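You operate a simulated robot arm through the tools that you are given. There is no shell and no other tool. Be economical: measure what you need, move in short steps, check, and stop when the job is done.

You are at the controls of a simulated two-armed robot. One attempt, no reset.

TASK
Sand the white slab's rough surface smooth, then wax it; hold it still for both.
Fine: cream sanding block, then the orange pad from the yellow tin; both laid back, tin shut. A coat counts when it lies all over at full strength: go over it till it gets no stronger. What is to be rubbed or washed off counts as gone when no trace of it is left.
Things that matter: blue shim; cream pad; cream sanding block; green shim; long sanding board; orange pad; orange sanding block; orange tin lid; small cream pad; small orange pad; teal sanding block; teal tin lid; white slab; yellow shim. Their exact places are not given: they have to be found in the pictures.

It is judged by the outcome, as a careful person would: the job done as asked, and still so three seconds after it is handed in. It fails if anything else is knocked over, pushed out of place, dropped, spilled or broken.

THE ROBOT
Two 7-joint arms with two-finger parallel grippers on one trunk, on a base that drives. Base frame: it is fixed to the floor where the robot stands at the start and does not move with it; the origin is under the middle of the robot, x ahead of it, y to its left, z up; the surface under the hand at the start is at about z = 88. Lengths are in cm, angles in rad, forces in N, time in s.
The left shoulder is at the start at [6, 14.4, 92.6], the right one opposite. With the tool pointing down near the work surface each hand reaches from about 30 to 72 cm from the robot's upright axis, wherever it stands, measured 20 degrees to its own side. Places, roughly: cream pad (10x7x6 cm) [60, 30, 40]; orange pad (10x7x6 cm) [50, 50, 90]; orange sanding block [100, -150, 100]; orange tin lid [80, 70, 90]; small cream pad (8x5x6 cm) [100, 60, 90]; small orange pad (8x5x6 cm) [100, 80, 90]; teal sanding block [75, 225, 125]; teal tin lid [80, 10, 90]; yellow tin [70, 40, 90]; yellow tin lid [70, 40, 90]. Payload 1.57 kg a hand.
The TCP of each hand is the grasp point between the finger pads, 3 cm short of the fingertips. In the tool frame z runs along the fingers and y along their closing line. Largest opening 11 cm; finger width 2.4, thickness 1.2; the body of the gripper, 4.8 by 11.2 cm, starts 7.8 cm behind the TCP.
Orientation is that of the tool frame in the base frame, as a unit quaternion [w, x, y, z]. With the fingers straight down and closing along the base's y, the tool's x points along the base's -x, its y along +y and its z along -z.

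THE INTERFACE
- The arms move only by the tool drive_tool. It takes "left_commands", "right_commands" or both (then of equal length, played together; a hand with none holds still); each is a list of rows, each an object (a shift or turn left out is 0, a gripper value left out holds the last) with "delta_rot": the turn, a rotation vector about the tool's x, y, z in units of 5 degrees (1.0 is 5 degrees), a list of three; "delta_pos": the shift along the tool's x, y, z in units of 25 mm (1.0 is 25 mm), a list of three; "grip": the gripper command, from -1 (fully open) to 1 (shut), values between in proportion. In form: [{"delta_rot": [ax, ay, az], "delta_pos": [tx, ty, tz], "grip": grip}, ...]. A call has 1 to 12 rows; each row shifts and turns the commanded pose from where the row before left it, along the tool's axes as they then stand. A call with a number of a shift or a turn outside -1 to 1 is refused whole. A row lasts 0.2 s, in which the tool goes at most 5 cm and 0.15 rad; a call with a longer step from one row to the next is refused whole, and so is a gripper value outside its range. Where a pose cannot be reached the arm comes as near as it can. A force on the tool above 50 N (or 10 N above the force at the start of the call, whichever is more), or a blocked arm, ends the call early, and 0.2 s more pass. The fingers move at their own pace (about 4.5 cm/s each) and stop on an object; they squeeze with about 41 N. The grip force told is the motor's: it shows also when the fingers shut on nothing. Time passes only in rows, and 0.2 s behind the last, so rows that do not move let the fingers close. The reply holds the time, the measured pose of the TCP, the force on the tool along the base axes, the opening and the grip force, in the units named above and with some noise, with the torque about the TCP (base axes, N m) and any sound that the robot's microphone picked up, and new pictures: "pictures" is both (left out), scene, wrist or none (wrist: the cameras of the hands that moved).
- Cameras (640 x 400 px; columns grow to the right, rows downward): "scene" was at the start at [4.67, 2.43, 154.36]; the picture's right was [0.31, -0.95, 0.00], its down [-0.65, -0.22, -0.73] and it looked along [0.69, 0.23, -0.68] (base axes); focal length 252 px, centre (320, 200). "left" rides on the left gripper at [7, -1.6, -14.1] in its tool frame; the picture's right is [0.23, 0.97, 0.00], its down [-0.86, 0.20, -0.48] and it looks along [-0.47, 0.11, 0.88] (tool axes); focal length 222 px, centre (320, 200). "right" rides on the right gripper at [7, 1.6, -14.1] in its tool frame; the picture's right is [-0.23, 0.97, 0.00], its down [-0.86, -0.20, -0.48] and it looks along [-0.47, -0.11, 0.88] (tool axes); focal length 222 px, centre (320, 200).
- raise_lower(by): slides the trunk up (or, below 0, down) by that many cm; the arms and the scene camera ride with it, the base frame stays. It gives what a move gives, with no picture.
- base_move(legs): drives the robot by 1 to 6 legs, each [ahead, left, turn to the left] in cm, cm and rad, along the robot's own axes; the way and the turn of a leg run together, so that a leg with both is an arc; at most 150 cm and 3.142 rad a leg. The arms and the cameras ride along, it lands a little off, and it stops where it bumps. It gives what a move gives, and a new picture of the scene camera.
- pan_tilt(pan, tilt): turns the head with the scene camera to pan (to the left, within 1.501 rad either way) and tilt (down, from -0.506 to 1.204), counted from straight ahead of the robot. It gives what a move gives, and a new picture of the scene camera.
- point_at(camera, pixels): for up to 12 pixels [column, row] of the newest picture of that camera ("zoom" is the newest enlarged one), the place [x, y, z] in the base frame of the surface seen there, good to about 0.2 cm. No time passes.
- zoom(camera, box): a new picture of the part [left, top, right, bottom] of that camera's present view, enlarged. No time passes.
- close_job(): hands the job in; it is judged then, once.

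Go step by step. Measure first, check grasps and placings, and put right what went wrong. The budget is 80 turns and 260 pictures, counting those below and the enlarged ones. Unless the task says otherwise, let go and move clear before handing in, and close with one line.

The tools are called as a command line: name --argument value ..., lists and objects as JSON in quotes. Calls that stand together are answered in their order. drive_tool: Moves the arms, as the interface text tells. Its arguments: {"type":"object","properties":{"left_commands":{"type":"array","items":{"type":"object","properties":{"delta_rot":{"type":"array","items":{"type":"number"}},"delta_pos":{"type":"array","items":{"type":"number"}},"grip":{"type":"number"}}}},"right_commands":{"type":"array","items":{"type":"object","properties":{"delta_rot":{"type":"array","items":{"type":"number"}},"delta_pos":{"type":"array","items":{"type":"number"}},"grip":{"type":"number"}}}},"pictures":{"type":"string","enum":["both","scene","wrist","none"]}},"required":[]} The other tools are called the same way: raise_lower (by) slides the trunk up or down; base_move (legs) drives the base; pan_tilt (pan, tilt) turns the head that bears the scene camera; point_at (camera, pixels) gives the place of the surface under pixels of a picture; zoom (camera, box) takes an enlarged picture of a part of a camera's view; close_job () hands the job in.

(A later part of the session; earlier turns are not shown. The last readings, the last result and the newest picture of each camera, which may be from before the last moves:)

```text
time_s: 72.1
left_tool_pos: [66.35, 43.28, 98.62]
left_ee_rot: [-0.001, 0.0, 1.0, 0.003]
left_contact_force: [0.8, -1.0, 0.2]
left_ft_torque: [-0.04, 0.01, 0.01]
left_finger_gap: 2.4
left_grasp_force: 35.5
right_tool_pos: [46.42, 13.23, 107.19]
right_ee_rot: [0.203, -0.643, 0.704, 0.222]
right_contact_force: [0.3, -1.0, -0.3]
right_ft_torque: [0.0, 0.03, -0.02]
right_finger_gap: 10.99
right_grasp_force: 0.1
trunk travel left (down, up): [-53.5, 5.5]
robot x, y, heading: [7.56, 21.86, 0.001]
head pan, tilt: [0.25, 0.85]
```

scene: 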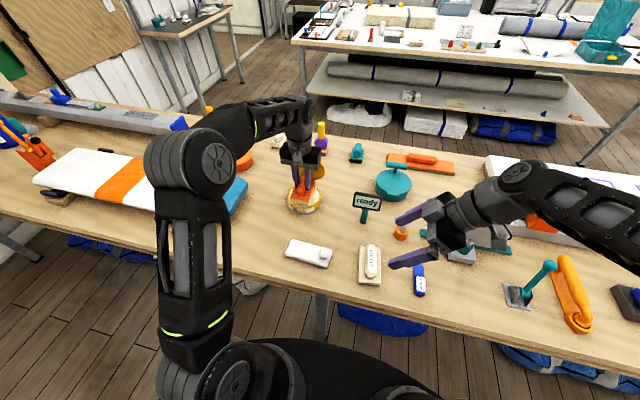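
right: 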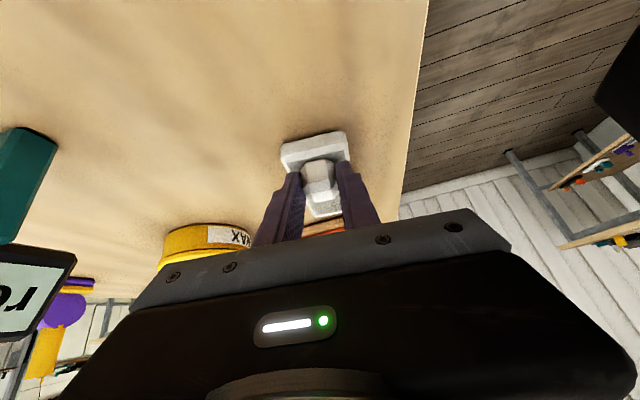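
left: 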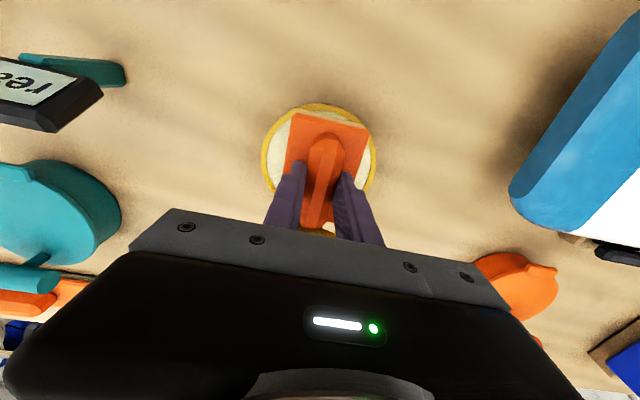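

Pad is centred over the wax. Lower to press, wiggle slightly, then lift.

drive_tool --left_commands '[{"delta_pos": [0, 0, 0.25]}, {"delta_pos": [0, 0, 0.15]}, {"delta_pos": [0, 0, 0.05]}, {"delta_pos": [0, 0.15, 0]}, {"delta_pos": [0, -0.3, 0]}, {"delta_pos": [0, 0.15, 0]}, {}, {}]' --pictures "both"

zoom --camera "scene" --box '[260, 150, 350, 220]'

```text
time_s: 73.9
left_tool_pos: [66.32, 43.24, 97.66]
left_ee_rot: [0.001, 0.0, 1.0, 0.003]
left_contact_force: [5.9, 1.5, 23.2]
left_ft_torque: [0.09, -0.58, 0.04]
left_finger_gap: 2.43
left_grasp_force: 36.3
right_tool_pos: [46.21, 13.11, 107.09]
right_ee_rot: [0.204, -0.643, 0.704, 0.222]
right_contact_force: [0.6, 0.0, -0.1]
right_ft_torque: [-0.03, 0.02, -0.04]
right_finger_gap: 10.99
right_grasp_force: 0.0
trunk travel left (down, up): [-53.5, 5.5]
robot x, y, heading: [7.99, 22.09, -0.004]
head pan, tilt: [0.25, 0.85]
```

scene: 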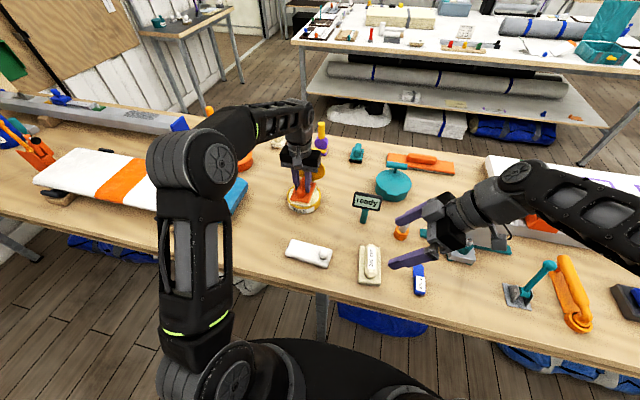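
left: 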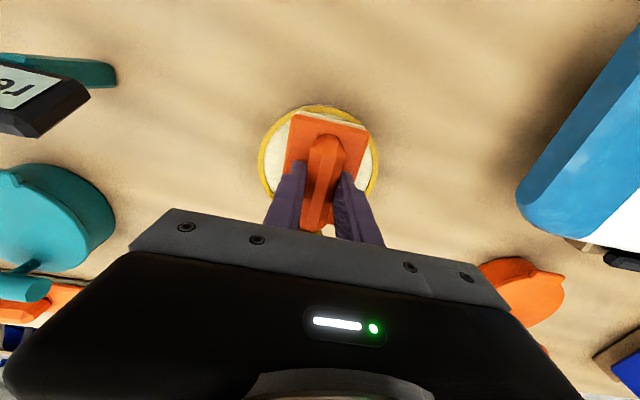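

```text
5.71 times, centred on (305, 185) of scene
```

zoom: 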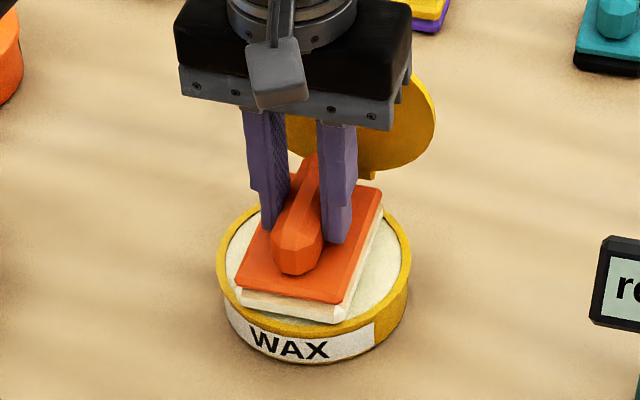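

Pad pressed at 23 N. Lift it and carry back beside the slab while the right goes to the knob pre-grasp.

drive_tool --left_commands '[{"delta_pos": [0, 0, -0.8]}, {"delta_pos": [0, 0, -0.8]}, {"delta_pos": [0, 0, -0.8]}, {"delta_pos": [0.9, 0, 0]}, {"delta_pos": [0.9, 0, 0]}, {"delta_pos": [0.9, 0, 0]}, {"delta_pos": [0.9, 0, 0]}, {"delta_pos": [0.9, 0, 0]}, {"delta_pos": [0.9, 0, 0]}, {"delta_pos": [0.9, 0, 0]}, {"delta_pos": [0.9, 0, 0]}, {}]' --right_commands '[{}, {}, {}, {}, {"delta_pos": [-0.39, -0.02, 0.85]}, {"delta_pos": [-0.39, -0.02, 0.85]}, {"delta_pos": [-0.39, -0.02, 0.85]}, {"delta_pos": [-0.39, -0.02, 0.85]}, {"delta_pos": [-0.39, -0.02, 0.85]}, {"delta_pos": [-0.39, -0.02, 0.85]}, {}, {}]' --pictures "both"

zoom --camera "right" --box '[270, 100, 370, 210]'

```text
time_s: 76.5
left_tool_pos: [48.33, 43.15, 103.46]
left_ee_rot: [-0.001, 0.0, 1.0, 0.002]
left_contact_force: [0.2, 0.1, -0.6]
left_ft_torque: [-0.01, -0.01, -0.01]
left_finger_gap: 2.41
left_grasp_force: 36.0
right_tool_pos: [47.32, 25.33, 99.98]
right_ee_rot: [0.203, -0.643, 0.704, 0.222]
right_contact_force: [0.1, -0.2, -0.2]
right_ft_torque: [0.0, -0.02, -0.01]
right_finger_gap: 11.0
right_grasp_force: 0.0
trunk travel left (down, up): [-53.5, 5.5]
robot x, y, heading: [7.82, 21.77, 0.0]
head pan, tilt: [0.25, 0.85]
```

scene: 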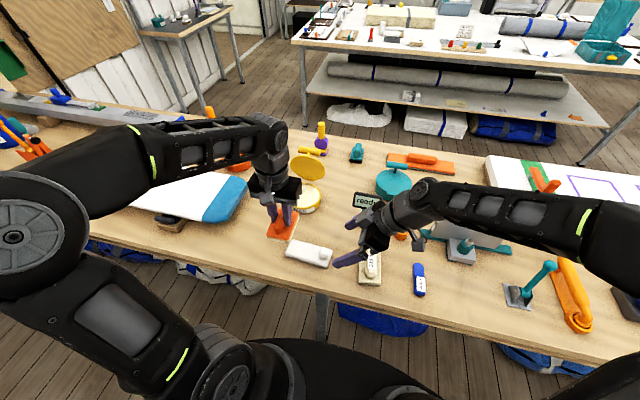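
right: 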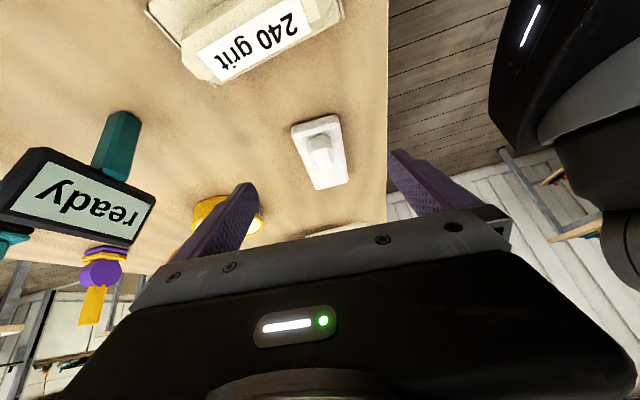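
left: 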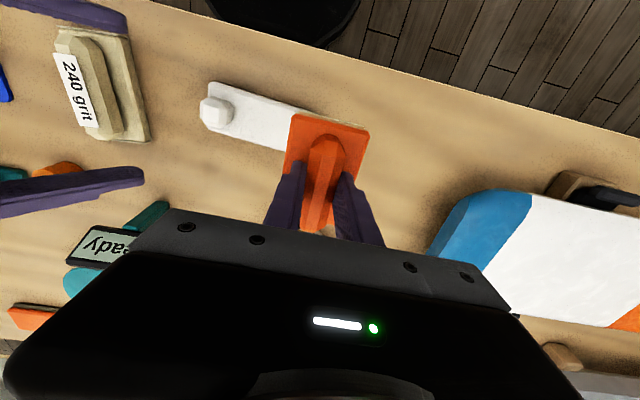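

```text
3.64 times, centred on (320, 155) of right
```

zoom: 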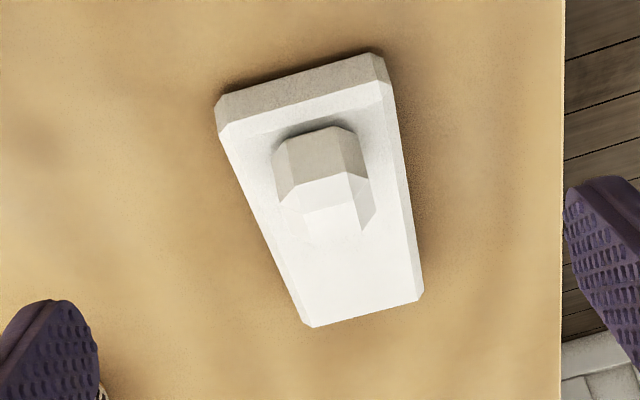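

Check knob position before the advance.

point_at --camera "zoom" --pixels '[[325, 190], [285, 175], [365, 190], [325, 150], [230, 130], [375, 90], [310, 320], [415, 295]]'

```text
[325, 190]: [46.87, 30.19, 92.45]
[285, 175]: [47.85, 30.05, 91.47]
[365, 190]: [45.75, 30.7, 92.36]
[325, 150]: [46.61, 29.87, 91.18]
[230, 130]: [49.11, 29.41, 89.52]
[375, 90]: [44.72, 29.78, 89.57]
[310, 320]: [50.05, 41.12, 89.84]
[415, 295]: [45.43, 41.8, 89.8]
```

Knob centre x≈46.8; shift −0.45 and advance, then close.

drive_tool --right_commands '[{"delta_pos": [0, 0.18, 0.4]}, {"delta_pos": [0, 0, 0.8]}, {"delta_pos": [0, 0, 0.8]}, {"delta_pos": [0, 0, 0.7]}, {"delta_pos": [0, 0, 0.5]}, {}, {"grip": 1}, {"grip": 1}, {"grip": 1}, {"grip": 1}, {"grip": 1}]' --pictures "wrist"

```text
time_s: 78.9
left_tool_pos: [48.33, 43.19, 103.62]
left_ee_rot: [0.0, 0.0, 1.0, 0.002]
left_contact_force: [0.6, 0.3, -1.5]
left_ft_torque: [0.0, 0.01, -0.02]
left_finger_gap: 2.41
left_grasp_force: 35.9
right_tool_pos: [46.76, 29.99, 93.6]
right_ee_rot: [0.203, -0.644, 0.704, 0.222]
right_contact_force: [1.4, 0.0, 3.6]
right_ft_torque: [0.11, -0.21, -0.11]
right_finger_gap: 2.76
right_grasp_force: 14.1
trunk travel left (down, up): [-53.5, 5.5]
robot x, y, heading: [7.87, 21.77, -0.006]
head pan, tilt: [0.25, 0.85]
```

right: 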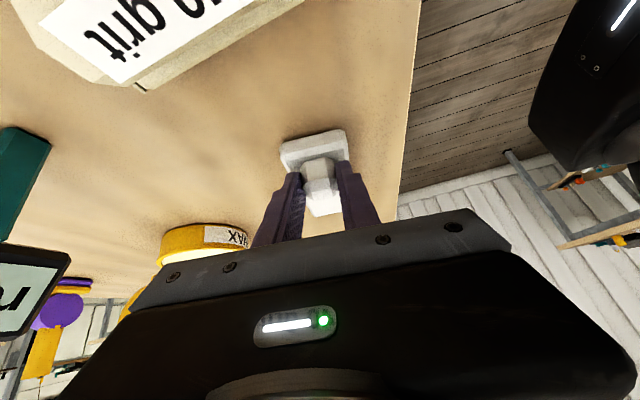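

Slab held again. Lower the waxed pad onto the patch and rub, first pass.

drive_tool --left_commands '[{"delta_pos": [0.1, -0.8, 0], "delta_rot": [0, 0, 1]}, {"delta_pos": [0.1, -0.8, 0]}, {"delta_pos": [0.1, -0.6, 0.6]}, {"delta_pos": [0, 0, 0.9]}, {"delta_pos": [0, 0, 0.9]}, {"delta_pos": [0, 0, 0.4]}, {"delta_pos": [0, 0, 0.16]}, {}, {"delta_pos": [-0.5, 0, 0]}, {"delta_pos": [0.5, 0, 0]}, {"delta_pos": [0.5, 0, 0]}, {"delta_pos": [-0.5, 0, 0]}]' --pictures "wrist"

```text
time_s: 81.5
left_tool_pos: [47.04, 37.86, 96.01]
left_ee_rot: [0.0, 0.043, 0.999, 0.003]
left_contact_force: [-6.6, 0.6, 21.2]
left_ft_torque: [-0.18, 0.59, -0.07]
left_finger_gap: 2.47
left_grasp_force: 36.6
right_tool_pos: [46.58, 29.8, 93.65]
right_ee_rot: [0.203, -0.643, 0.704, 0.221]
right_contact_force: [4.8, 2.1, -8.3]
right_ft_torque: [-0.43, -0.66, -0.07]
right_finger_gap: 2.71
right_grasp_force: 37.6
trunk travel left (down, up): [-53.5, 5.5]
robot x, y, heading: [8.25, 21.36, -0.004]
head pan, tilt: [0.25, 0.85]
```

left: 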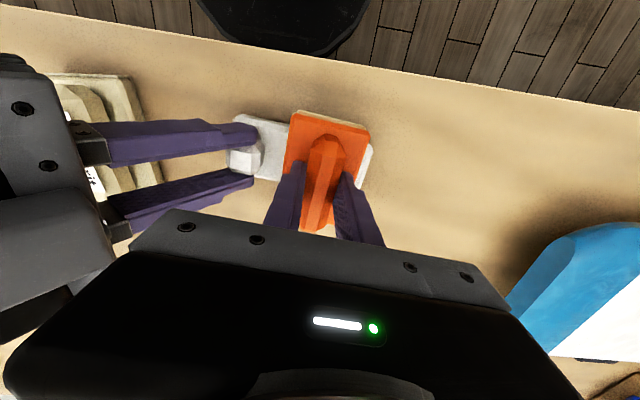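

Rubbing at ~21 N. Continue with strokes shifted right (1 cm) and left, then lift off to look.

drive_tool --left_commands '[{"delta_pos": [-0.5, -0.2, -0.05]}, {"delta_pos": [0.5, -0.2, 0]}, {"delta_pos": [0.5, 0, 0]}, {"delta_pos": [-0.5, 0, 0]}, {"delta_pos": [-0.5, 0.4, 0]}, {"delta_pos": [0.5, 0.4, 0]}, {"delta_pos": [0.5, 0, 0]}, {"delta_pos": [-0.5, 0, 0]}, {"delta_pos": [-0.5, 0, 0]}, {"delta_pos": [0.5, -0.4, 0]}, {"delta_pos": [0.5, 0, 0]}, {"delta_pos": [-0.5, 0, 0]}]' --pictures "none"

drive_tool --left_commands '[{"delta_pos": [0, 0, -0.8]}, {"delta_pos": [0, 0.6, -0.8]}, {"delta_pos": [0, 1, -0.8]}, {"delta_pos": [0, 1, -0.8]}, {"delta_pos": [0, 1, 0]}, {"delta_pos": [0, 1, 0]}, {}]' --pictures "wrist"

zoom --camera "scene" --box '[270, 220, 350, 275]'

zoom --camera "left" --box '[130, 90, 290, 190]'

```text
time_s: 84.1
left_tool_pos: [47.39, 37.7, 96.13]
left_ee_rot: [-0.001, 0.044, 0.999, 0.002]
left_contact_force: [0.2, -0.4, -1.5]
left_ft_torque: [-0.03, 0.03, -0.01]
left_finger_gap: 2.4
left_grasp_force: 36.0
right_tool_pos: [46.69, 29.94, 93.5]
right_ee_rot: [0.204, -0.643, 0.704, 0.222]
right_contact_force: [0.6, -0.5, 7.1]
right_ft_torque: [0.16, -0.28, 0.01]
right_finger_gap: 2.67
right_grasp_force: 37.3
trunk travel left (down, up): [-53.5, 5.5]
robot x, y, heading: [7.56, 21.7, 0.0]
head pan, tilt: [0.25, 0.85]
```

```text
time_s: 85.7
left_tool_pos: [48.26, 49.19, 104.36]
left_ee_rot: [0.0, 0.044, 0.999, 0.001]
left_contact_force: [0.4, -1.0, -0.6]
left_ft_torque: [0.0, 0.03, -0.03]
left_finger_gap: 2.38
left_grasp_force: 36.7
right_tool_pos: [46.79, 30.04, 93.5]
right_ee_rot: [0.204, -0.643, 0.704, 0.222]
right_contact_force: [0.9, -1.6, 7.2]
right_ft_torque: [0.06, -0.31, -0.02]
right_finger_gap: 2.66
right_grasp_force: 37.4
trunk travel left (down, up): [-53.5, 5.5]
robot x, y, heading: [7.92, 22.15, -0.003]
head pan, tilt: [0.25, 0.85]
```

left: 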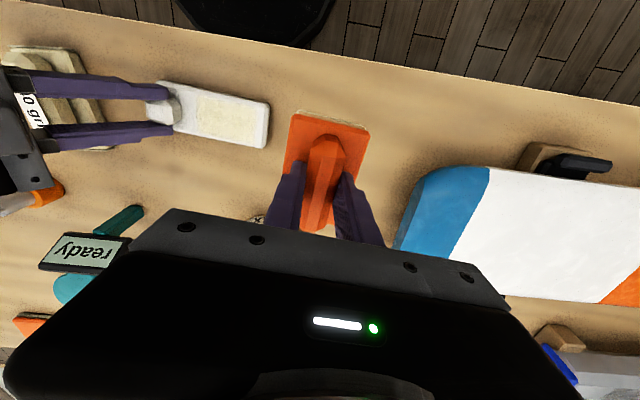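

```text
7.27 times, centred on (310, 248) of scene
```

zoom: 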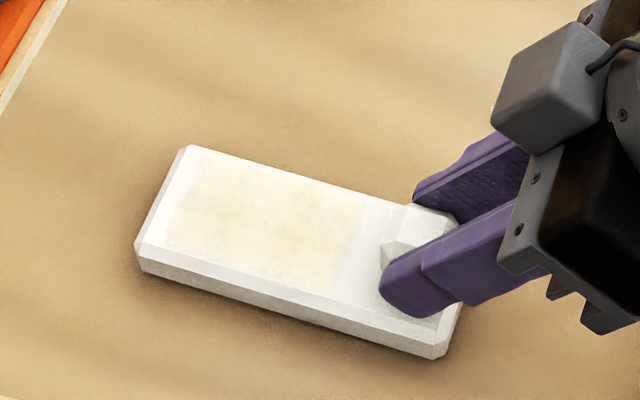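

```text
4.00 times, centred on (210, 140) of left
```

zoom: 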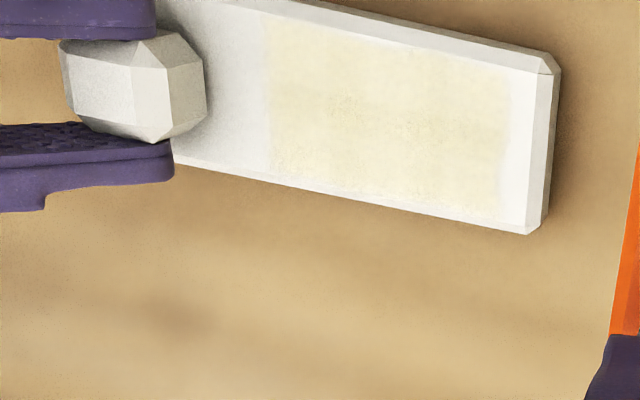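

A thin cream coat now lies over the patch, but the last passes had lost contact. Go back with more press and rub longer.

drive_tool --left_commands '[{"delta_pos": [0, -1, 0]}, {"delta_pos": [0, -1, 0]}, {"delta_pos": [0, -1, 0.8]}, {"delta_pos": [0, -1, 0.8]}, {"delta_pos": [0, -0.6, 0.8]}, {"delta_pos": [0, 0, 0.8]}, {"delta_pos": [0, 0, 0.15]}, {"delta_pos": [-0.5, 0, 0]}, {"delta_pos": [0.5, 0, 0]}, {"delta_pos": [0.5, 0, 0]}, {"delta_pos": [-0.5, -0.3, 0]}, {"delta_pos": [-0.5, 0, 0]}]' --pictures "none"

drive_tool --left_commands '[{"delta_pos": [0.5, 0, 0]}, {"delta_pos": [0.5, 0, 0]}, {"delta_pos": [-0.5, 0, 0]}, {"delta_pos": [-0.5, 0.3, 0]}, {"delta_pos": [0.5, 0.3, 0]}, {"delta_pos": [0.5, 0, 0]}, {"delta_pos": [-0.5, 0, 0]}, {"delta_pos": [-0.5, 0, 0]}, {"delta_pos": [0.5, 0, 0]}, {"delta_pos": [0.5, 0, 0]}, {"delta_pos": [-0.5, -0.3, 0]}, {}]' --pictures "none"

drive_tool --left_commands '[{"delta_pos": [-0.5, 0, 0]}, {"delta_pos": [0.5, 0, 0]}, {"delta_pos": [0.5, 0, 0]}, {"delta_pos": [-0.5, 0, 0]}, {"delta_pos": [0, 0, -0.95]}, {"delta_pos": [0, 0.6, -0.8]}, {"delta_pos": [0, 1, -0.8]}, {"delta_pos": [0, 1, -0.8]}, {"delta_pos": [0, 1, 0]}, {"delta_pos": [0, 1, 0]}, {}]' --pictures "wrist"

zoom --camera "scene" --box '[270, 220, 350, 275]'

zoom --camera "left" --box '[130, 90, 290, 190]'

```text
time_s: 88.3
left_tool_pos: [48.32, 36.86, 95.7]
left_ee_rot: [-0.002, 0.044, 0.999, 0.001]
left_contact_force: [-6.4, -0.5, 21.5]
left_ft_torque: [-0.23, 0.6, -0.06]
left_finger_gap: 2.38
left_grasp_force: 35.9
right_tool_pos: [46.62, 29.87, 93.4]
right_ee_rot: [0.203, -0.643, 0.704, 0.221]
right_contact_force: [1.6, 0.3, -8.0]
right_ft_torque: [-0.52, -0.31, -0.11]
right_finger_gap: 2.68
right_grasp_force: 37.5
trunk travel left (down, up): [-53.5, 5.5]
robot x, y, heading: [7.83, 21.7, 0.001]
head pan, tilt: [0.25, 0.85]
```

```text
time_s: 90.9
left_tool_pos: [47.25, 37.83, 95.75]
left_ee_rot: [-0.001, 0.044, 0.999, 0.002]
left_contact_force: [-0.1, 0.2, 2.6]
left_ft_torque: [-0.1, 0.17, 0.0]
left_finger_gap: 2.38
left_grasp_force: 36.3
right_tool_pos: [46.8, 29.94, 93.58]
right_ee_rot: [0.204, -0.643, 0.704, 0.221]
right_contact_force: [0.2, -0.1, 0.1]
right_ft_torque: [0.06, -0.19, -0.01]
right_finger_gap: 2.68
right_grasp_force: 37.5
trunk travel left (down, up): [-53.5, 5.5]
robot x, y, heading: [7.54, 21.58, -0.004]
head pan, tilt: [0.25, 0.85]
```

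```text
time_s: 93.3
left_tool_pos: [48.29, 49.19, 104.35]
left_ee_rot: [-0.001, 0.043, 0.999, 0.001]
left_contact_force: [0.3, 0.8, 0.0]
left_ft_torque: [0.02, -0.01, -0.01]
left_finger_gap: 2.41
left_grasp_force: 35.9
right_tool_pos: [46.76, 30.01, 93.56]
right_ee_rot: [0.203, -0.644, 0.703, 0.222]
right_contact_force: [2.4, -0.3, 7.4]
right_ft_torque: [0.14, -0.31, -0.04]
right_finger_gap: 2.67
right_grasp_force: 38.1
trunk travel left (down, up): [-53.5, 5.5]
robot x, y, heading: [7.88, 22.09, 0.001]
head pan, tilt: [0.25, 0.85]
```

left: 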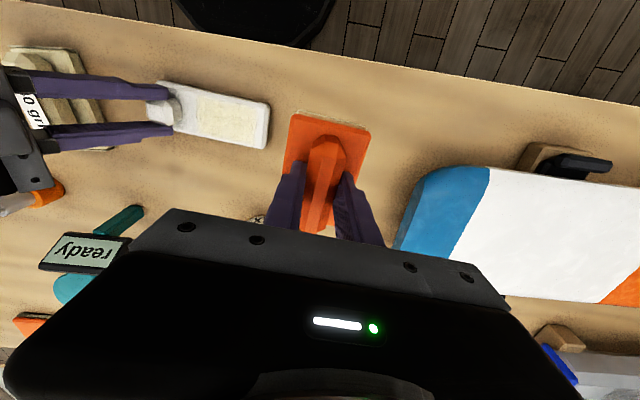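

```text
7.27 times, centred on (310, 248) of scene
```

zoom: 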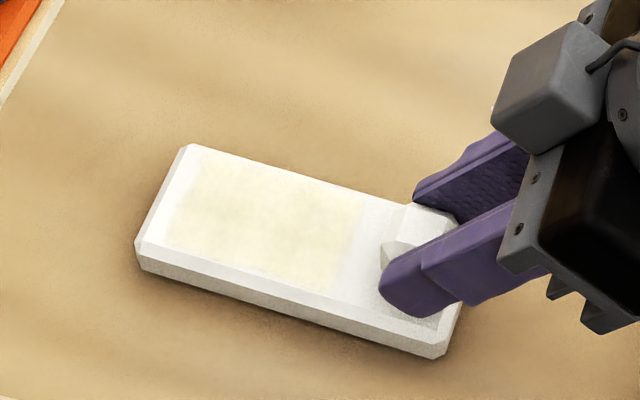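

```text
4.00 times, centred on (210, 140) of left
```

zoom: 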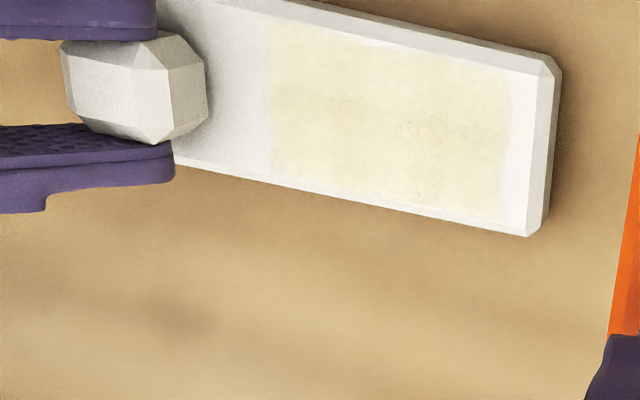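

Coat looks light and no stronger, so the pad may need more wax. Re-dip it in the tin while the right keeps holding.

drive_tool --left_commands '[{"delta_pos": [0, 0, 0.6]}, {"delta_pos": [0, 0, 0.6]}, {"delta_pos": [-0.91, -0.215, 0]}, {"delta_pos": [-0.91, -0.215, 0]}, {"delta_pos": [-0.91, -0.215, 0]}, {"delta_pos": [-0.91, -0.215, 0]}, {"delta_pos": [-0.91, -0.215, 0]}, {"delta_pos": [-0.91, -0.215, 0]}, {"delta_pos": [-0.91, -0.215, 0]}, {"delta_pos": [-0.91, -0.215, 0]}, {}, {"delta_pos": [0, 0, 0.8]}]' --pictures "none"

drive_tool --left_commands '[{"delta_pos": [0, 0, 0.5]}, {"delta_pos": [0, 0, 0.25]}, {"delta_pos": [0, 0, 0.1]}, {"delta_pos": [0, 0.15, 0]}, {"delta_pos": [0, -0.3, 0]}, {"delta_pos": [0, 0.3, 0]}, {"delta_pos": [0, -0.15, 0]}, {}, {}]' --pictures "both"

zoom --camera "scene" --box '[260, 150, 350, 220]'

```text
time_s: 95.9
left_tool_pos: [66.08, 43.36, 99.26]
left_ee_rot: [-0.001, 0.043, 0.999, 0.001]
left_contact_force: [0.0, -0.5, -0.2]
left_ft_torque: [-0.02, -0.03, -0.03]
left_finger_gap: 2.41
left_grasp_force: 36.2
right_tool_pos: [46.75, 29.9, 93.54]
right_ee_rot: [0.203, -0.644, 0.704, 0.221]
right_contact_force: [0.8, 0.1, 9.0]
right_ft_torque: [0.16, -0.32, 0.02]
right_finger_gap: 2.69
right_grasp_force: 37.6
trunk travel left (down, up): [-53.5, 5.5]
robot x, y, heading: [7.79, 21.75, -0.002]
head pan, tilt: [0.25, 0.85]
```

```text
time_s: 97.9
left_tool_pos: [65.99, 43.29, 97.13]
left_ee_rot: [0.002, 0.043, 0.999, 0.002]
left_contact_force: [2.9, 0.0, 16.8]
left_ft_torque: [-0.35, -0.91, -0.03]
left_finger_gap: 2.42
left_grasp_force: 36.6
right_tool_pos: [46.54, 29.85, 93.52]
right_ee_rot: [0.204, -0.643, 0.704, 0.222]
right_contact_force: [-0.2, -1.8, 1.2]
right_ft_torque: [-0.11, -0.02, 0.01]
right_finger_gap: 2.67
right_grasp_force: 37.3
trunk travel left (down, up): [-53.5, 5.5]
robot x, y, heading: [8.17, 22.1, 0.001]
head pan, tilt: [0.25, 0.85]
```

scene: 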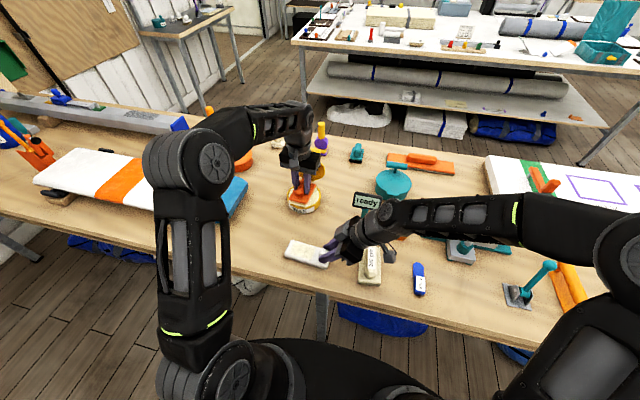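
left: 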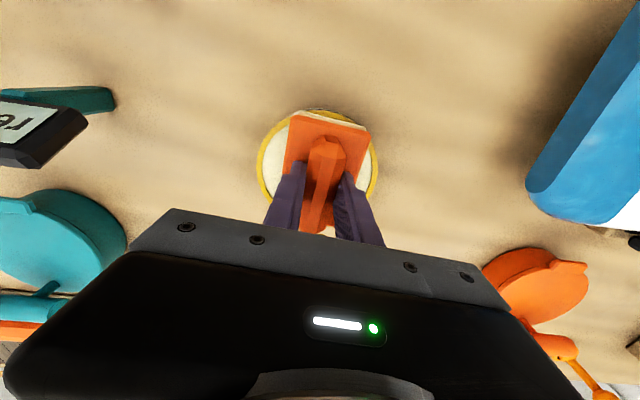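

```text
5.71 times, centred on (305, 185) of scene
```

zoom: 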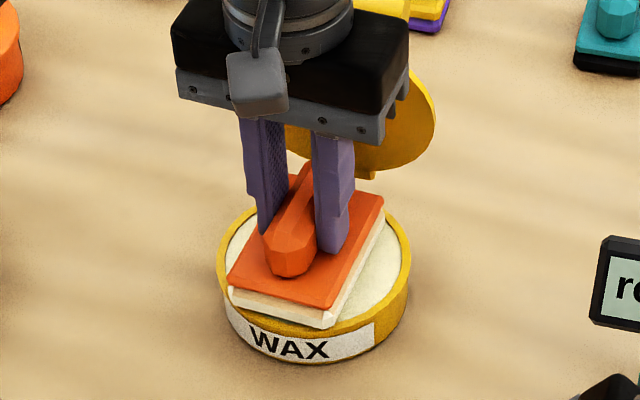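

Re-dipped (17 N). Back onto the patch and rub again with steady pressure.

drive_tool --left_commands '[{"delta_pos": [0, 0, -0.8]}, {"delta_pos": [0, 0, -0.85]}, {"delta_pos": [0.9, -0.355, 0]}, {"delta_pos": [0.9, -0.355, 0]}, {"delta_pos": [0.9, -0.355, 0]}, {"delta_pos": [0.9, -0.355, 0]}, {"delta_pos": [0.9, -0.355, 0]}, {"delta_pos": [0.9, -0.355, 0]}, {"delta_pos": [0.9, -0.355, 0]}, {"delta_pos": [0.9, -0.355, 0]}, {"delta_pos": [0, 0, 0.9]}, {"delta_pos": [0, 0, 0.9]}]' --pictures "none"

drive_tool --left_commands '[{"delta_pos": [0, 0, 0.35]}, {"delta_pos": [0, 0, 0.1]}, {"delta_pos": [-0.5, 0, 0]}, {"delta_pos": [0.5, 0, 0]}, {"delta_pos": [0.5, 0, 0]}, {"delta_pos": [-0.5, -0.3, 0]}, {"delta_pos": [-0.5, 0, 0]}, {"delta_pos": [0.5, 0, 0]}, {"delta_pos": [0.5, 0, 0]}, {"delta_pos": [-0.5, 0.3, 0]}, {"delta_pos": [0, 0.3, 0]}]' --pictures "wrist"

```text
time_s: 100.5
left_tool_pos: [47.53, 37.76, 96.91]
left_ee_rot: [0.0, 0.044, 0.999, 0.001]
left_contact_force: [0.1, -1.1, -0.4]
left_ft_torque: [-0.02, 0.03, -0.03]
left_finger_gap: 2.4
left_grasp_force: 36.0
right_tool_pos: [46.8, 29.94, 93.49]
right_ee_rot: [0.203, -0.644, 0.704, 0.222]
right_contact_force: [-0.8, -1.1, 7.1]
right_ft_torque: [0.03, -0.17, 0.0]
right_finger_gap: 2.68
right_grasp_force: 37.7
trunk travel left (down, up): [-53.5, 5.5]
robot x, y, heading: [8.02, 21.97, 0.0]
head pan, tilt: [0.25, 0.85]
```

```text
time_s: 102.9
left_tool_pos: [47.49, 38.41, 95.53]
left_ee_rot: [0.001, 0.045, 0.999, 0.001]
left_contact_force: [-1.3, -9.0, 28.6]
left_ft_torque: [-0.6, 0.67, 0.15]
left_finger_gap: 2.37
left_grasp_force: 36.2
right_tool_pos: [46.67, 29.84, 93.55]
right_ee_rot: [0.203, -0.644, 0.704, 0.222]
right_contact_force: [0.2, 8.1, -13.8]
right_ft_torque: [-0.52, -0.82, -0.08]
right_finger_gap: 2.72
right_grasp_force: 37.8
trunk travel left (down, up): [-53.5, 5.5]
robot x, y, heading: [7.98, 21.81, -0.005]
head pan, tilt: [0.25, 0.85]
```

left: 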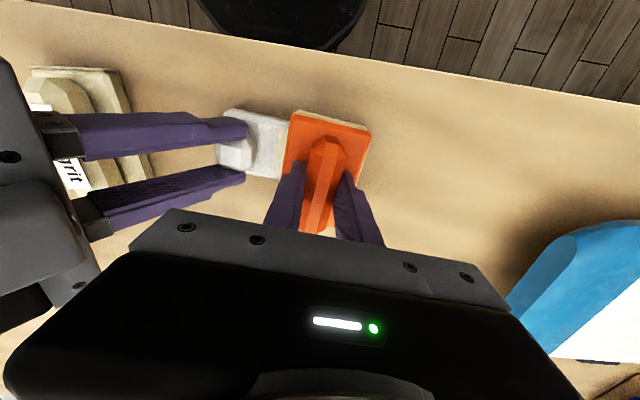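

Pressing at 28 N. More strokes, then lift off to inspect.

drive_tool --left_commands '[{"delta_pos": [-0.5, 0, -0.03]}, {"delta_pos": [0.5, 0, 0]}, {"delta_pos": [0.5, 0, 0]}, {"delta_pos": [-0.5, -0.3, 0]}, {"delta_pos": [-0.5, 0, 0]}, {"delta_pos": [0.5, 0, 0]}, {"delta_pos": [0.5, -0.3, 0]}, {"delta_pos": [-0.5, 0, 0]}, {"delta_pos": [-0.5, 0, 0]}, {"delta_pos": [0.5, 0, 0]}, {"delta_pos": [0, 0.3, 0]}, {}]' --pictures "none"

drive_tool --left_commands '[{"delta_pos": [0, 0, -0.95]}, {"delta_pos": [0, 0.6, -0.8]}, {"delta_pos": [0, 1, -0.8]}, {"delta_pos": [0, 1, -0.8]}, {"delta_pos": [0, 1, 0]}, {"delta_pos": [0, 1, 0]}, {}]' --pictures "wrist"

zoom --camera "scene" --box '[270, 220, 350, 275]'

zoom --camera "left" --box '[130, 90, 290, 190]'

```text
time_s: 105.5
left_tool_pos: [47.52, 37.72, 95.67]
left_ee_rot: [0.0, 0.043, 0.999, 0.002]
left_contact_force: [0.2, -5.0, 13.5]
left_ft_torque: [-0.37, 0.49, 0.16]
left_finger_gap: 2.41
left_grasp_force: 36.3
right_tool_pos: [46.77, 29.93, 93.62]
right_ee_rot: [0.203, -0.644, 0.704, 0.222]
right_contact_force: [-0.5, 2.7, -0.9]
right_ft_torque: [-0.11, -0.82, -0.07]
right_finger_gap: 2.71
right_grasp_force: 37.3
trunk travel left (down, up): [-53.5, 5.5]
robot x, y, heading: [7.54, 21.71, 0.0]
head pan, tilt: [0.25, 0.85]
```

```text
time_s: 107.1
left_tool_pos: [48.51, 49.39, 104.22]
left_ee_rot: [0.001, 0.043, 0.999, 0.001]
left_contact_force: [0.3, 0.5, -1.3]
left_ft_torque: [0.01, 0.0, -0.01]
left_finger_gap: 2.39
left_grasp_force: 36.2
right_tool_pos: [46.72, 29.91, 93.64]
right_ee_rot: [0.204, -0.644, 0.704, 0.222]
right_contact_force: [1.4, 0.8, 10.0]
right_ft_torque: [0.33, -0.37, 0.0]
right_finger_gap: 2.67
right_grasp_force: 38.1
trunk travel left (down, up): [-53.5, 5.5]
robot x, y, heading: [8.02, 21.82, -0.003]
head pan, tilt: [0.25, 0.85]
```

left: 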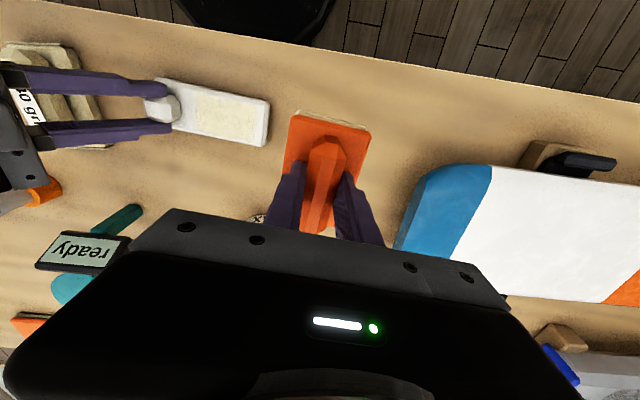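

```text
7.27 times, centred on (310, 248) of scene
```

zoom: 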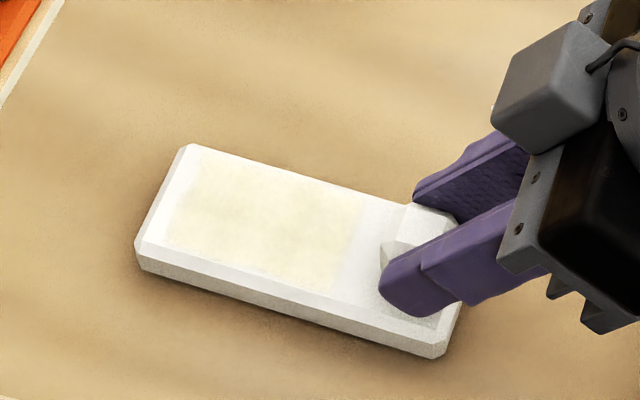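

```text
4.00 times, centred on (210, 140) of left
```

zoom: 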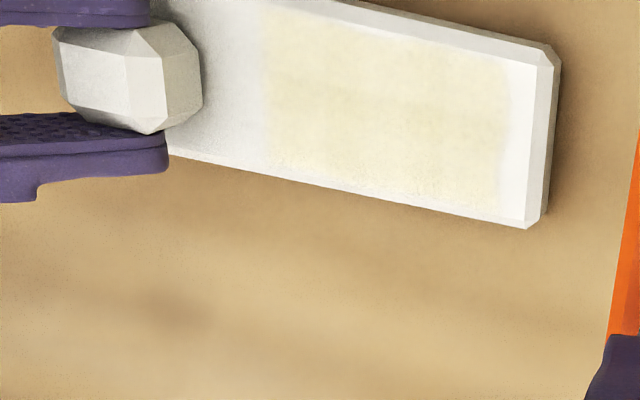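

The coat looks the same as before the re-dip, i.e. saturated. One tight zoom to check evenness.

zoom --camera "left" --box '[180, 75, 276, 155]'

zoom --camera "scene" --box '[284, 236, 324, 264]'

```text
5.00 times, centred on (228, 115) of left
```

zoom: 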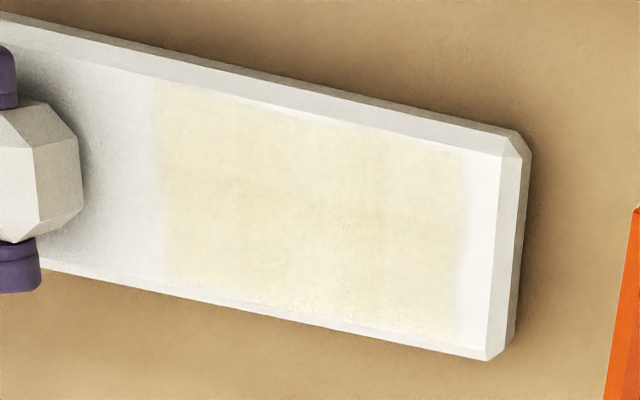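

```text
14.29 times, centred on (304, 250) of scene
```

zoom: 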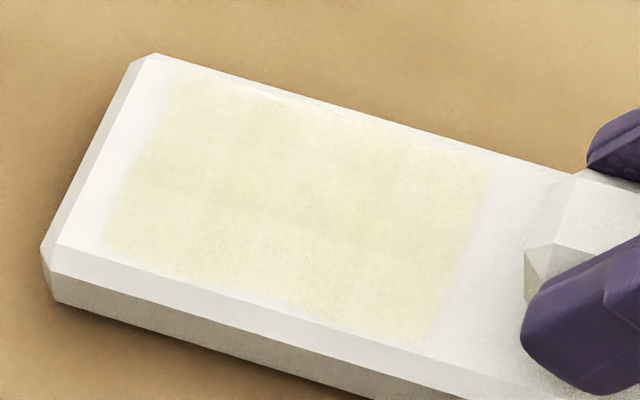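

Mostly even; edges slightly soft at the slab's left end. One more pass with wider y coverage to be sure, then compare.

drive_tool --left_commands '[{"delta_pos": [0, -1, 0]}, {"delta_pos": [0, -1, 0]}, {"delta_pos": [0, -1, 0.8]}, {"delta_pos": [0, -1, 0.8]}, {"delta_pos": [0, -0.2, 0.8]}, {"delta_pos": [0, 0, 0.8]}, {"delta_pos": [0, 0, 0.17]}, {"delta_pos": [-0.6, 0, 0]}, {"delta_pos": [0.6, 0, 0]}, {"delta_pos": [0.6, 0.2, 0]}, {"delta_pos": [-0.6, 0, 0]}, {"delta_pos": [-0.6, 0, 0]}]' --pictures "none"

drive_tool --left_commands '[{"delta_pos": [0.6, -0.3, 0]}, {"delta_pos": [0.6, -0.3, 0]}, {"delta_pos": [-0.6, -0.3, 0]}, {"delta_pos": [-0.6, -0.1, 0]}, {"delta_pos": [0.6, 0, 0]}, {"delta_pos": [0.6, 0, 0]}, {"delta_pos": [-0.6, 0.3, 0]}, {"delta_pos": [-0.6, 0.3, 0]}, {"delta_pos": [0.6, 0.3, 0]}, {"delta_pos": [0.6, -0.3, 0]}, {"delta_pos": [-0.6, -0.2, 0]}, {}]' --pictures "none"

drive_tool --left_commands '[{"delta_pos": [0, 0, -0.97]}, {"delta_pos": [0, 0.6, -0.8]}, {"delta_pos": [0, 1, -0.8]}, {"delta_pos": [0, 1, -0.8]}, {"delta_pos": [0, 1, 0]}, {"delta_pos": [0, 1, 0]}, {}]' --pictures "none"

zoom --camera "scene" --box '[284, 236, 324, 264]'

zoom --camera "left" --box '[180, 75, 276, 155]'

```text
time_s: 109.7
left_tool_pos: [49.02, 39.19, 95.74]
left_ee_rot: [-0.001, 0.043, 0.999, 0.002]
left_contact_force: [-5.3, -0.5, 17.1]
left_ft_torque: [-0.25, 0.82, -0.09]
left_finger_gap: 2.39
left_grasp_force: 36.1
right_tool_pos: [46.76, 29.87, 93.56]
right_ee_rot: [0.204, -0.644, 0.704, 0.221]
right_contact_force: [3.2, 2.3, -0.8]
right_ft_torque: [-0.29, -0.69, -0.07]
right_finger_gap: 2.71
right_grasp_force: 38.0
trunk travel left (down, up): [-53.5, 5.5]
robot x, y, heading: [7.84, 22.25, 0.0]
head pan, tilt: [0.25, 0.85]
```

```text
time_s: 112.3
left_tool_pos: [47.39, 37.8, 95.62]
left_ee_rot: [-0.001, 0.044, 0.999, 0.003]
left_contact_force: [-9.0, 3.6, 30.1]
left_ft_torque: [-0.19, 0.92, -0.17]
left_finger_gap: 2.39
left_grasp_force: 36.3
right_tool_pos: [46.8, 29.88, 93.45]
right_ee_rot: [0.203, -0.644, 0.704, 0.221]
right_contact_force: [3.6, -0.9, -10.8]
right_ft_torque: [-0.39, -0.91, -0.04]
right_finger_gap: 2.7
right_grasp_force: 37.2
trunk travel left (down, up): [-53.5, 5.5]
robot x, y, heading: [7.9, 21.87, -0.004]
head pan, tilt: [0.25, 0.85]
```

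```text
time_s: 113.9
left_tool_pos: [48.52, 49.31, 104.07]
left_ee_rot: [0.001, 0.043, 0.999, 0.002]
left_contact_force: [0.2, 0.0, -0.5]
left_ft_torque: [0.0, 0.01, 0.01]
left_finger_gap: 2.45
left_grasp_force: 36.3
right_tool_pos: [46.76, 29.89, 93.68]
right_ee_rot: [0.203, -0.644, 0.704, 0.222]
right_contact_force: [-0.8, 1.4, 8.2]
right_ft_torque: [0.27, -0.27, 0.01]
right_finger_gap: 2.67
right_grasp_force: 37.3
trunk travel left (down, up): [-53.5, 5.5]
robot x, y, heading: [7.75, 22.05, -0.005]
head pan, tilt: [0.25, 0.85]
```

```text
14.29 times, centred on (304, 250) of scene
```

zoom: 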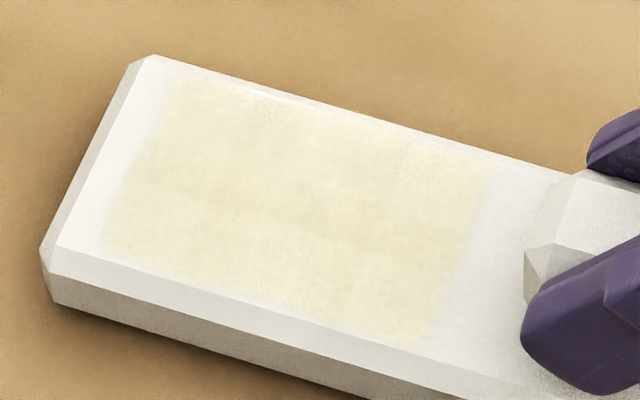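

```text
5.00 times, centred on (228, 115) of left
```

zoom: 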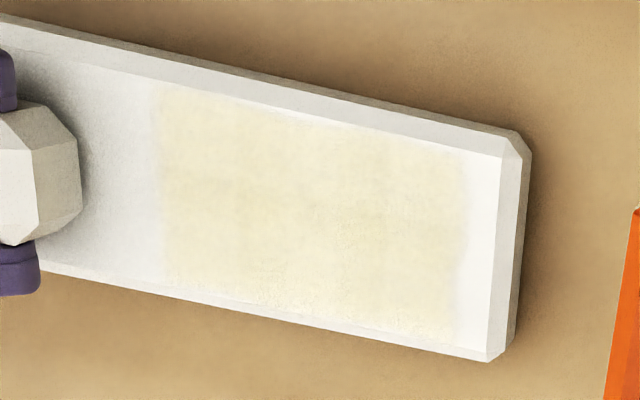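

Slightly fuller than before; I do one more dip and pass, same moves, to be sure it's saturated.

drive_tool --left_commands '[{"delta_pos": [0, 0, 0.5]}, {"delta_pos": [0, 0, 0.6]}, {"delta_pos": [-0.9, -0.22, 0]}, {"delta_pos": [-0.9, -0.22, 0]}, {"delta_pos": [-0.9, -0.22, 0]}, {"delta_pos": [-0.9, -0.22, 0]}, {"delta_pos": [-0.9, -0.22, 0]}, {"delta_pos": [-0.9, -0.22, 0]}, {"delta_pos": [-0.9, -0.22, 0]}, {"delta_pos": [-0.9, -0.22, 0]}, {}, {"delta_pos": [0, 0, 0.8]}]' --pictures "none"

drive_tool --left_commands '[{"delta_pos": [0, 0, 0.5]}, {"delta_pos": [0, 0, 0.25]}, {"delta_pos": [0, 0, 0.1]}, {"delta_pos": [0, 0.15, 0]}, {"delta_pos": [0, -0.3, 0]}, {"delta_pos": [0, 0.3, 0]}, {"delta_pos": [0, -0.15, 0]}, {}, {}]' --pictures "none"

```text
time_s: 116.5
left_tool_pos: [66.04, 43.42, 99.22]
left_ee_rot: [0.0, 0.044, 0.999, 0.003]
left_contact_force: [0.7, -0.6, -1.4]
left_ft_torque: [-0.03, 0.02, -0.02]
left_finger_gap: 2.4
left_grasp_force: 35.4
right_tool_pos: [46.78, 29.93, 93.48]
right_ee_rot: [0.203, -0.644, 0.704, 0.221]
right_contact_force: [0.4, 0.4, 10.5]
right_ft_torque: [0.17, -0.28, 0.01]
right_finger_gap: 2.67
right_grasp_force: 37.4
trunk travel left (down, up): [-53.5, 5.5]
robot x, y, heading: [7.85, 21.86, -0.0]
head pan, tilt: [0.25, 0.85]
```

```text
time_s: 118.5
left_tool_pos: [66.16, 43.21, 97.21]
left_ee_rot: [0.0, 0.044, 0.999, 0.003]
left_contact_force: [0.5, 0.8, 2.2]
left_ft_torque: [-0.02, -0.14, 0.04]
left_finger_gap: 2.38
left_grasp_force: 35.9
right_tool_pos: [46.72, 29.87, 93.47]
right_ee_rot: [0.203, -0.643, 0.704, 0.222]
right_contact_force: [0.3, -0.1, 6.7]
right_ft_torque: [-0.01, -0.23, -0.05]
right_finger_gap: 2.64
right_grasp_force: 37.2
trunk travel left (down, up): [-53.5, 5.5]
robot x, y, heading: [7.93, 21.79, -0.002]
head pan, tilt: [0.25, 0.85]
```

Only 2 N in the tin now; press a bit deeper, then return and rub.

drive_tool --left_commands '[{"delta_pos": [0, 0, 0.12]}, {"delta_pos": [0, 0.15, 0]}, {"delta_pos": [0, -0.3, 0]}, {"delta_pos": [0, 0.15, 0]}, {}]' --pictures "none"

drive_tool --left_commands '[{"delta_pos": [0, 0, -0.9]}, {"delta_pos": [0, 0, -0.87]}, {"delta_pos": [0.9, -0.35, 0]}, {"delta_pos": [0.9, -0.35, 0]}, {"delta_pos": [0.9, -0.35, 0]}, {"delta_pos": [0.9, -0.35, 0]}, {"delta_pos": [0.9, -0.35, 0]}, {"delta_pos": [0.9, -0.35, 0]}, {"delta_pos": [0.9, -0.35, 0]}, {"delta_pos": [0.9, -0.35, 0]}, {"delta_pos": [0, 0, 0.9]}, {"delta_pos": [0, 0, 0.9]}]' --pictures "none"

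drive_tool --left_commands '[{"delta_pos": [0, 0, 0.35]}, {"delta_pos": [0, 0, 0.12]}, {"delta_pos": [-0.6, 0, 0]}, {"delta_pos": [0.6, 0, 0]}, {"delta_pos": [0.6, -0.3, 0]}, {"delta_pos": [-0.6, 0, 0]}, {"delta_pos": [-0.6, 0, 0]}, {"delta_pos": [0.6, 0, 0]}, {"delta_pos": [0.6, 0.3, 0]}, {"delta_pos": [-0.6, 0.3, 0]}, {"delta_pos": [-0.6, 0.2, 0]}, {"delta_pos": [0.6, 0, 0]}]' --pictures "none"

drive_tool --left_commands '[{"delta_pos": [0.6, 0, 0]}, {"delta_pos": [-0.6, -0.3, 0]}, {"delta_pos": [-0.6, -0.2, 0]}, {"delta_pos": [0.6, -0.3, 0]}, {"delta_pos": [0.6, 0, 0]}, {"delta_pos": [-0.6, 0.3, 0]}, {"delta_pos": [0, 0, -0.97]}, {"delta_pos": [0, 0.6, -0.8]}, {"delta_pos": [0, 1, -0.8]}, {"delta_pos": [0, 1, -0.8]}, {"delta_pos": [0, 1, 0]}, {"delta_pos": [0, 1, 0]}]' --pictures "wrist"

zoom --camera "scene" --box '[284, 236, 324, 264]'

zoom --camera "left" --box '[180, 75, 276, 155]'

```text
time_s: 119.7
left_tool_pos: [65.84, 43.37, 97.06]
left_ee_rot: [0.002, 0.044, 0.999, 0.003]
left_contact_force: [0.7, 2.0, 27.0]
left_ft_torque: [-0.36, -0.81, 0.08]
left_finger_gap: 2.37
left_grasp_force: 36.0
right_tool_pos: [46.66, 29.85, 93.66]
right_ee_rot: [0.204, -0.644, 0.703, 0.223]
right_contact_force: [-0.6, -0.8, 0.7]
right_ft_torque: [-0.06, 0.03, -0.01]
right_finger_gap: 2.66
right_grasp_force: 37.1
trunk travel left (down, up): [-53.5, 5.5]
robot x, y, heading: [7.87, 22.05, -0.001]
head pan, tilt: [0.25, 0.85]
```

```text
time_s: 122.3
left_tool_pos: [47.48, 37.82, 96.9]
left_ee_rot: [0.0, 0.045, 0.999, 0.002]
left_contact_force: [0.9, 0.3, -0.4]
left_ft_torque: [0.04, 0.03, 0.01]
left_finger_gap: 2.41
left_grasp_force: 36.6
right_tool_pos: [46.56, 30.02, 93.53]
right_ee_rot: [0.203, -0.643, 0.704, 0.221]
right_contact_force: [-1.3, -0.2, 8.0]
right_ft_torque: [0.13, -0.17, 0.03]
right_finger_gap: 2.66
right_grasp_force: 37.8
trunk travel left (down, up): [-53.5, 5.5]
robot x, y, heading: [7.41, 21.85, -0.002]
head pan, tilt: [0.25, 0.85]
```

```text
time_s: 124.9
left_tool_pos: [47.78, 39.11, 95.69]
left_ee_rot: [0.002, 0.044, 0.999, 0.002]
left_contact_force: [6.1, 1.1, 18.7]
left_ft_torque: [-0.25, 0.26, 0.1]
left_finger_gap: 2.38
left_grasp_force: 36.1
right_tool_pos: [46.65, 29.97, 93.49]
right_ee_rot: [0.203, -0.644, 0.703, 0.222]
right_contact_force: [-5.0, -0.6, -6.7]
right_ft_torque: [-0.02, -0.75, 0.22]
right_finger_gap: 2.73
right_grasp_force: 37.2
trunk travel left (down, up): [-53.5, 5.5]
robot x, y, heading: [7.87, 21.4, 0.0]
head pan, tilt: [0.25, 0.85]
```

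```text
time_s: 127.5
left_tool_pos: [48.51, 49.46, 104.01]
left_ee_rot: [0.0, 0.044, 0.999, 0.002]
left_contact_force: [-0.6, -0.1, 0.3]
left_ft_torque: [0.02, -0.02, -0.01]
left_finger_gap: 2.4
left_grasp_force: 35.7
right_tool_pos: [46.77, 29.8, 93.56]
right_ee_rot: [0.204, -0.644, 0.703, 0.222]
right_contact_force: [0.5, 2.2, 7.8]
right_ft_torque: [0.46, -0.27, -0.03]
right_finger_gap: 2.66
right_grasp_force: 37.3
trunk travel left (down, up): [-53.5, 5.5]
robot x, y, heading: [7.76, 21.61, -0.004]
head pan, tilt: [0.25, 0.85]
```

left: 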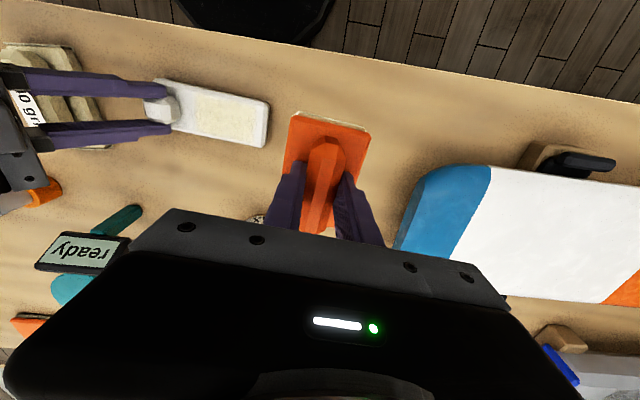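

```text
14.29 times, centred on (304, 250) of scene
```

zoom: 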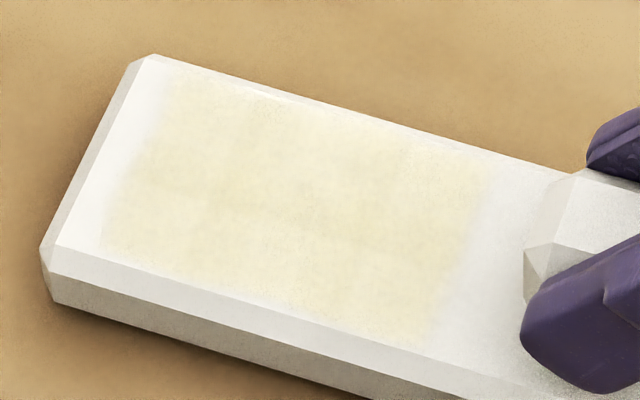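

```text
5.00 times, centred on (228, 115) of left
```

zoom: 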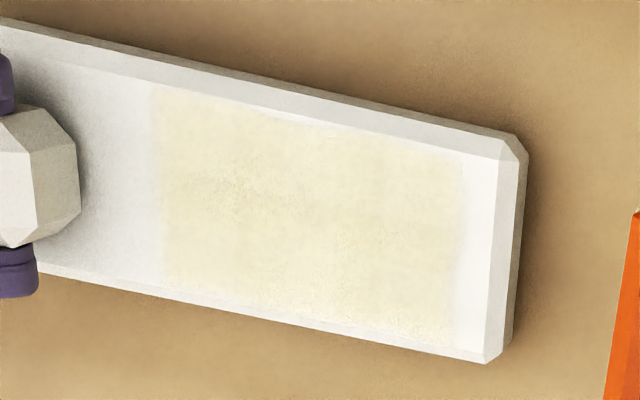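

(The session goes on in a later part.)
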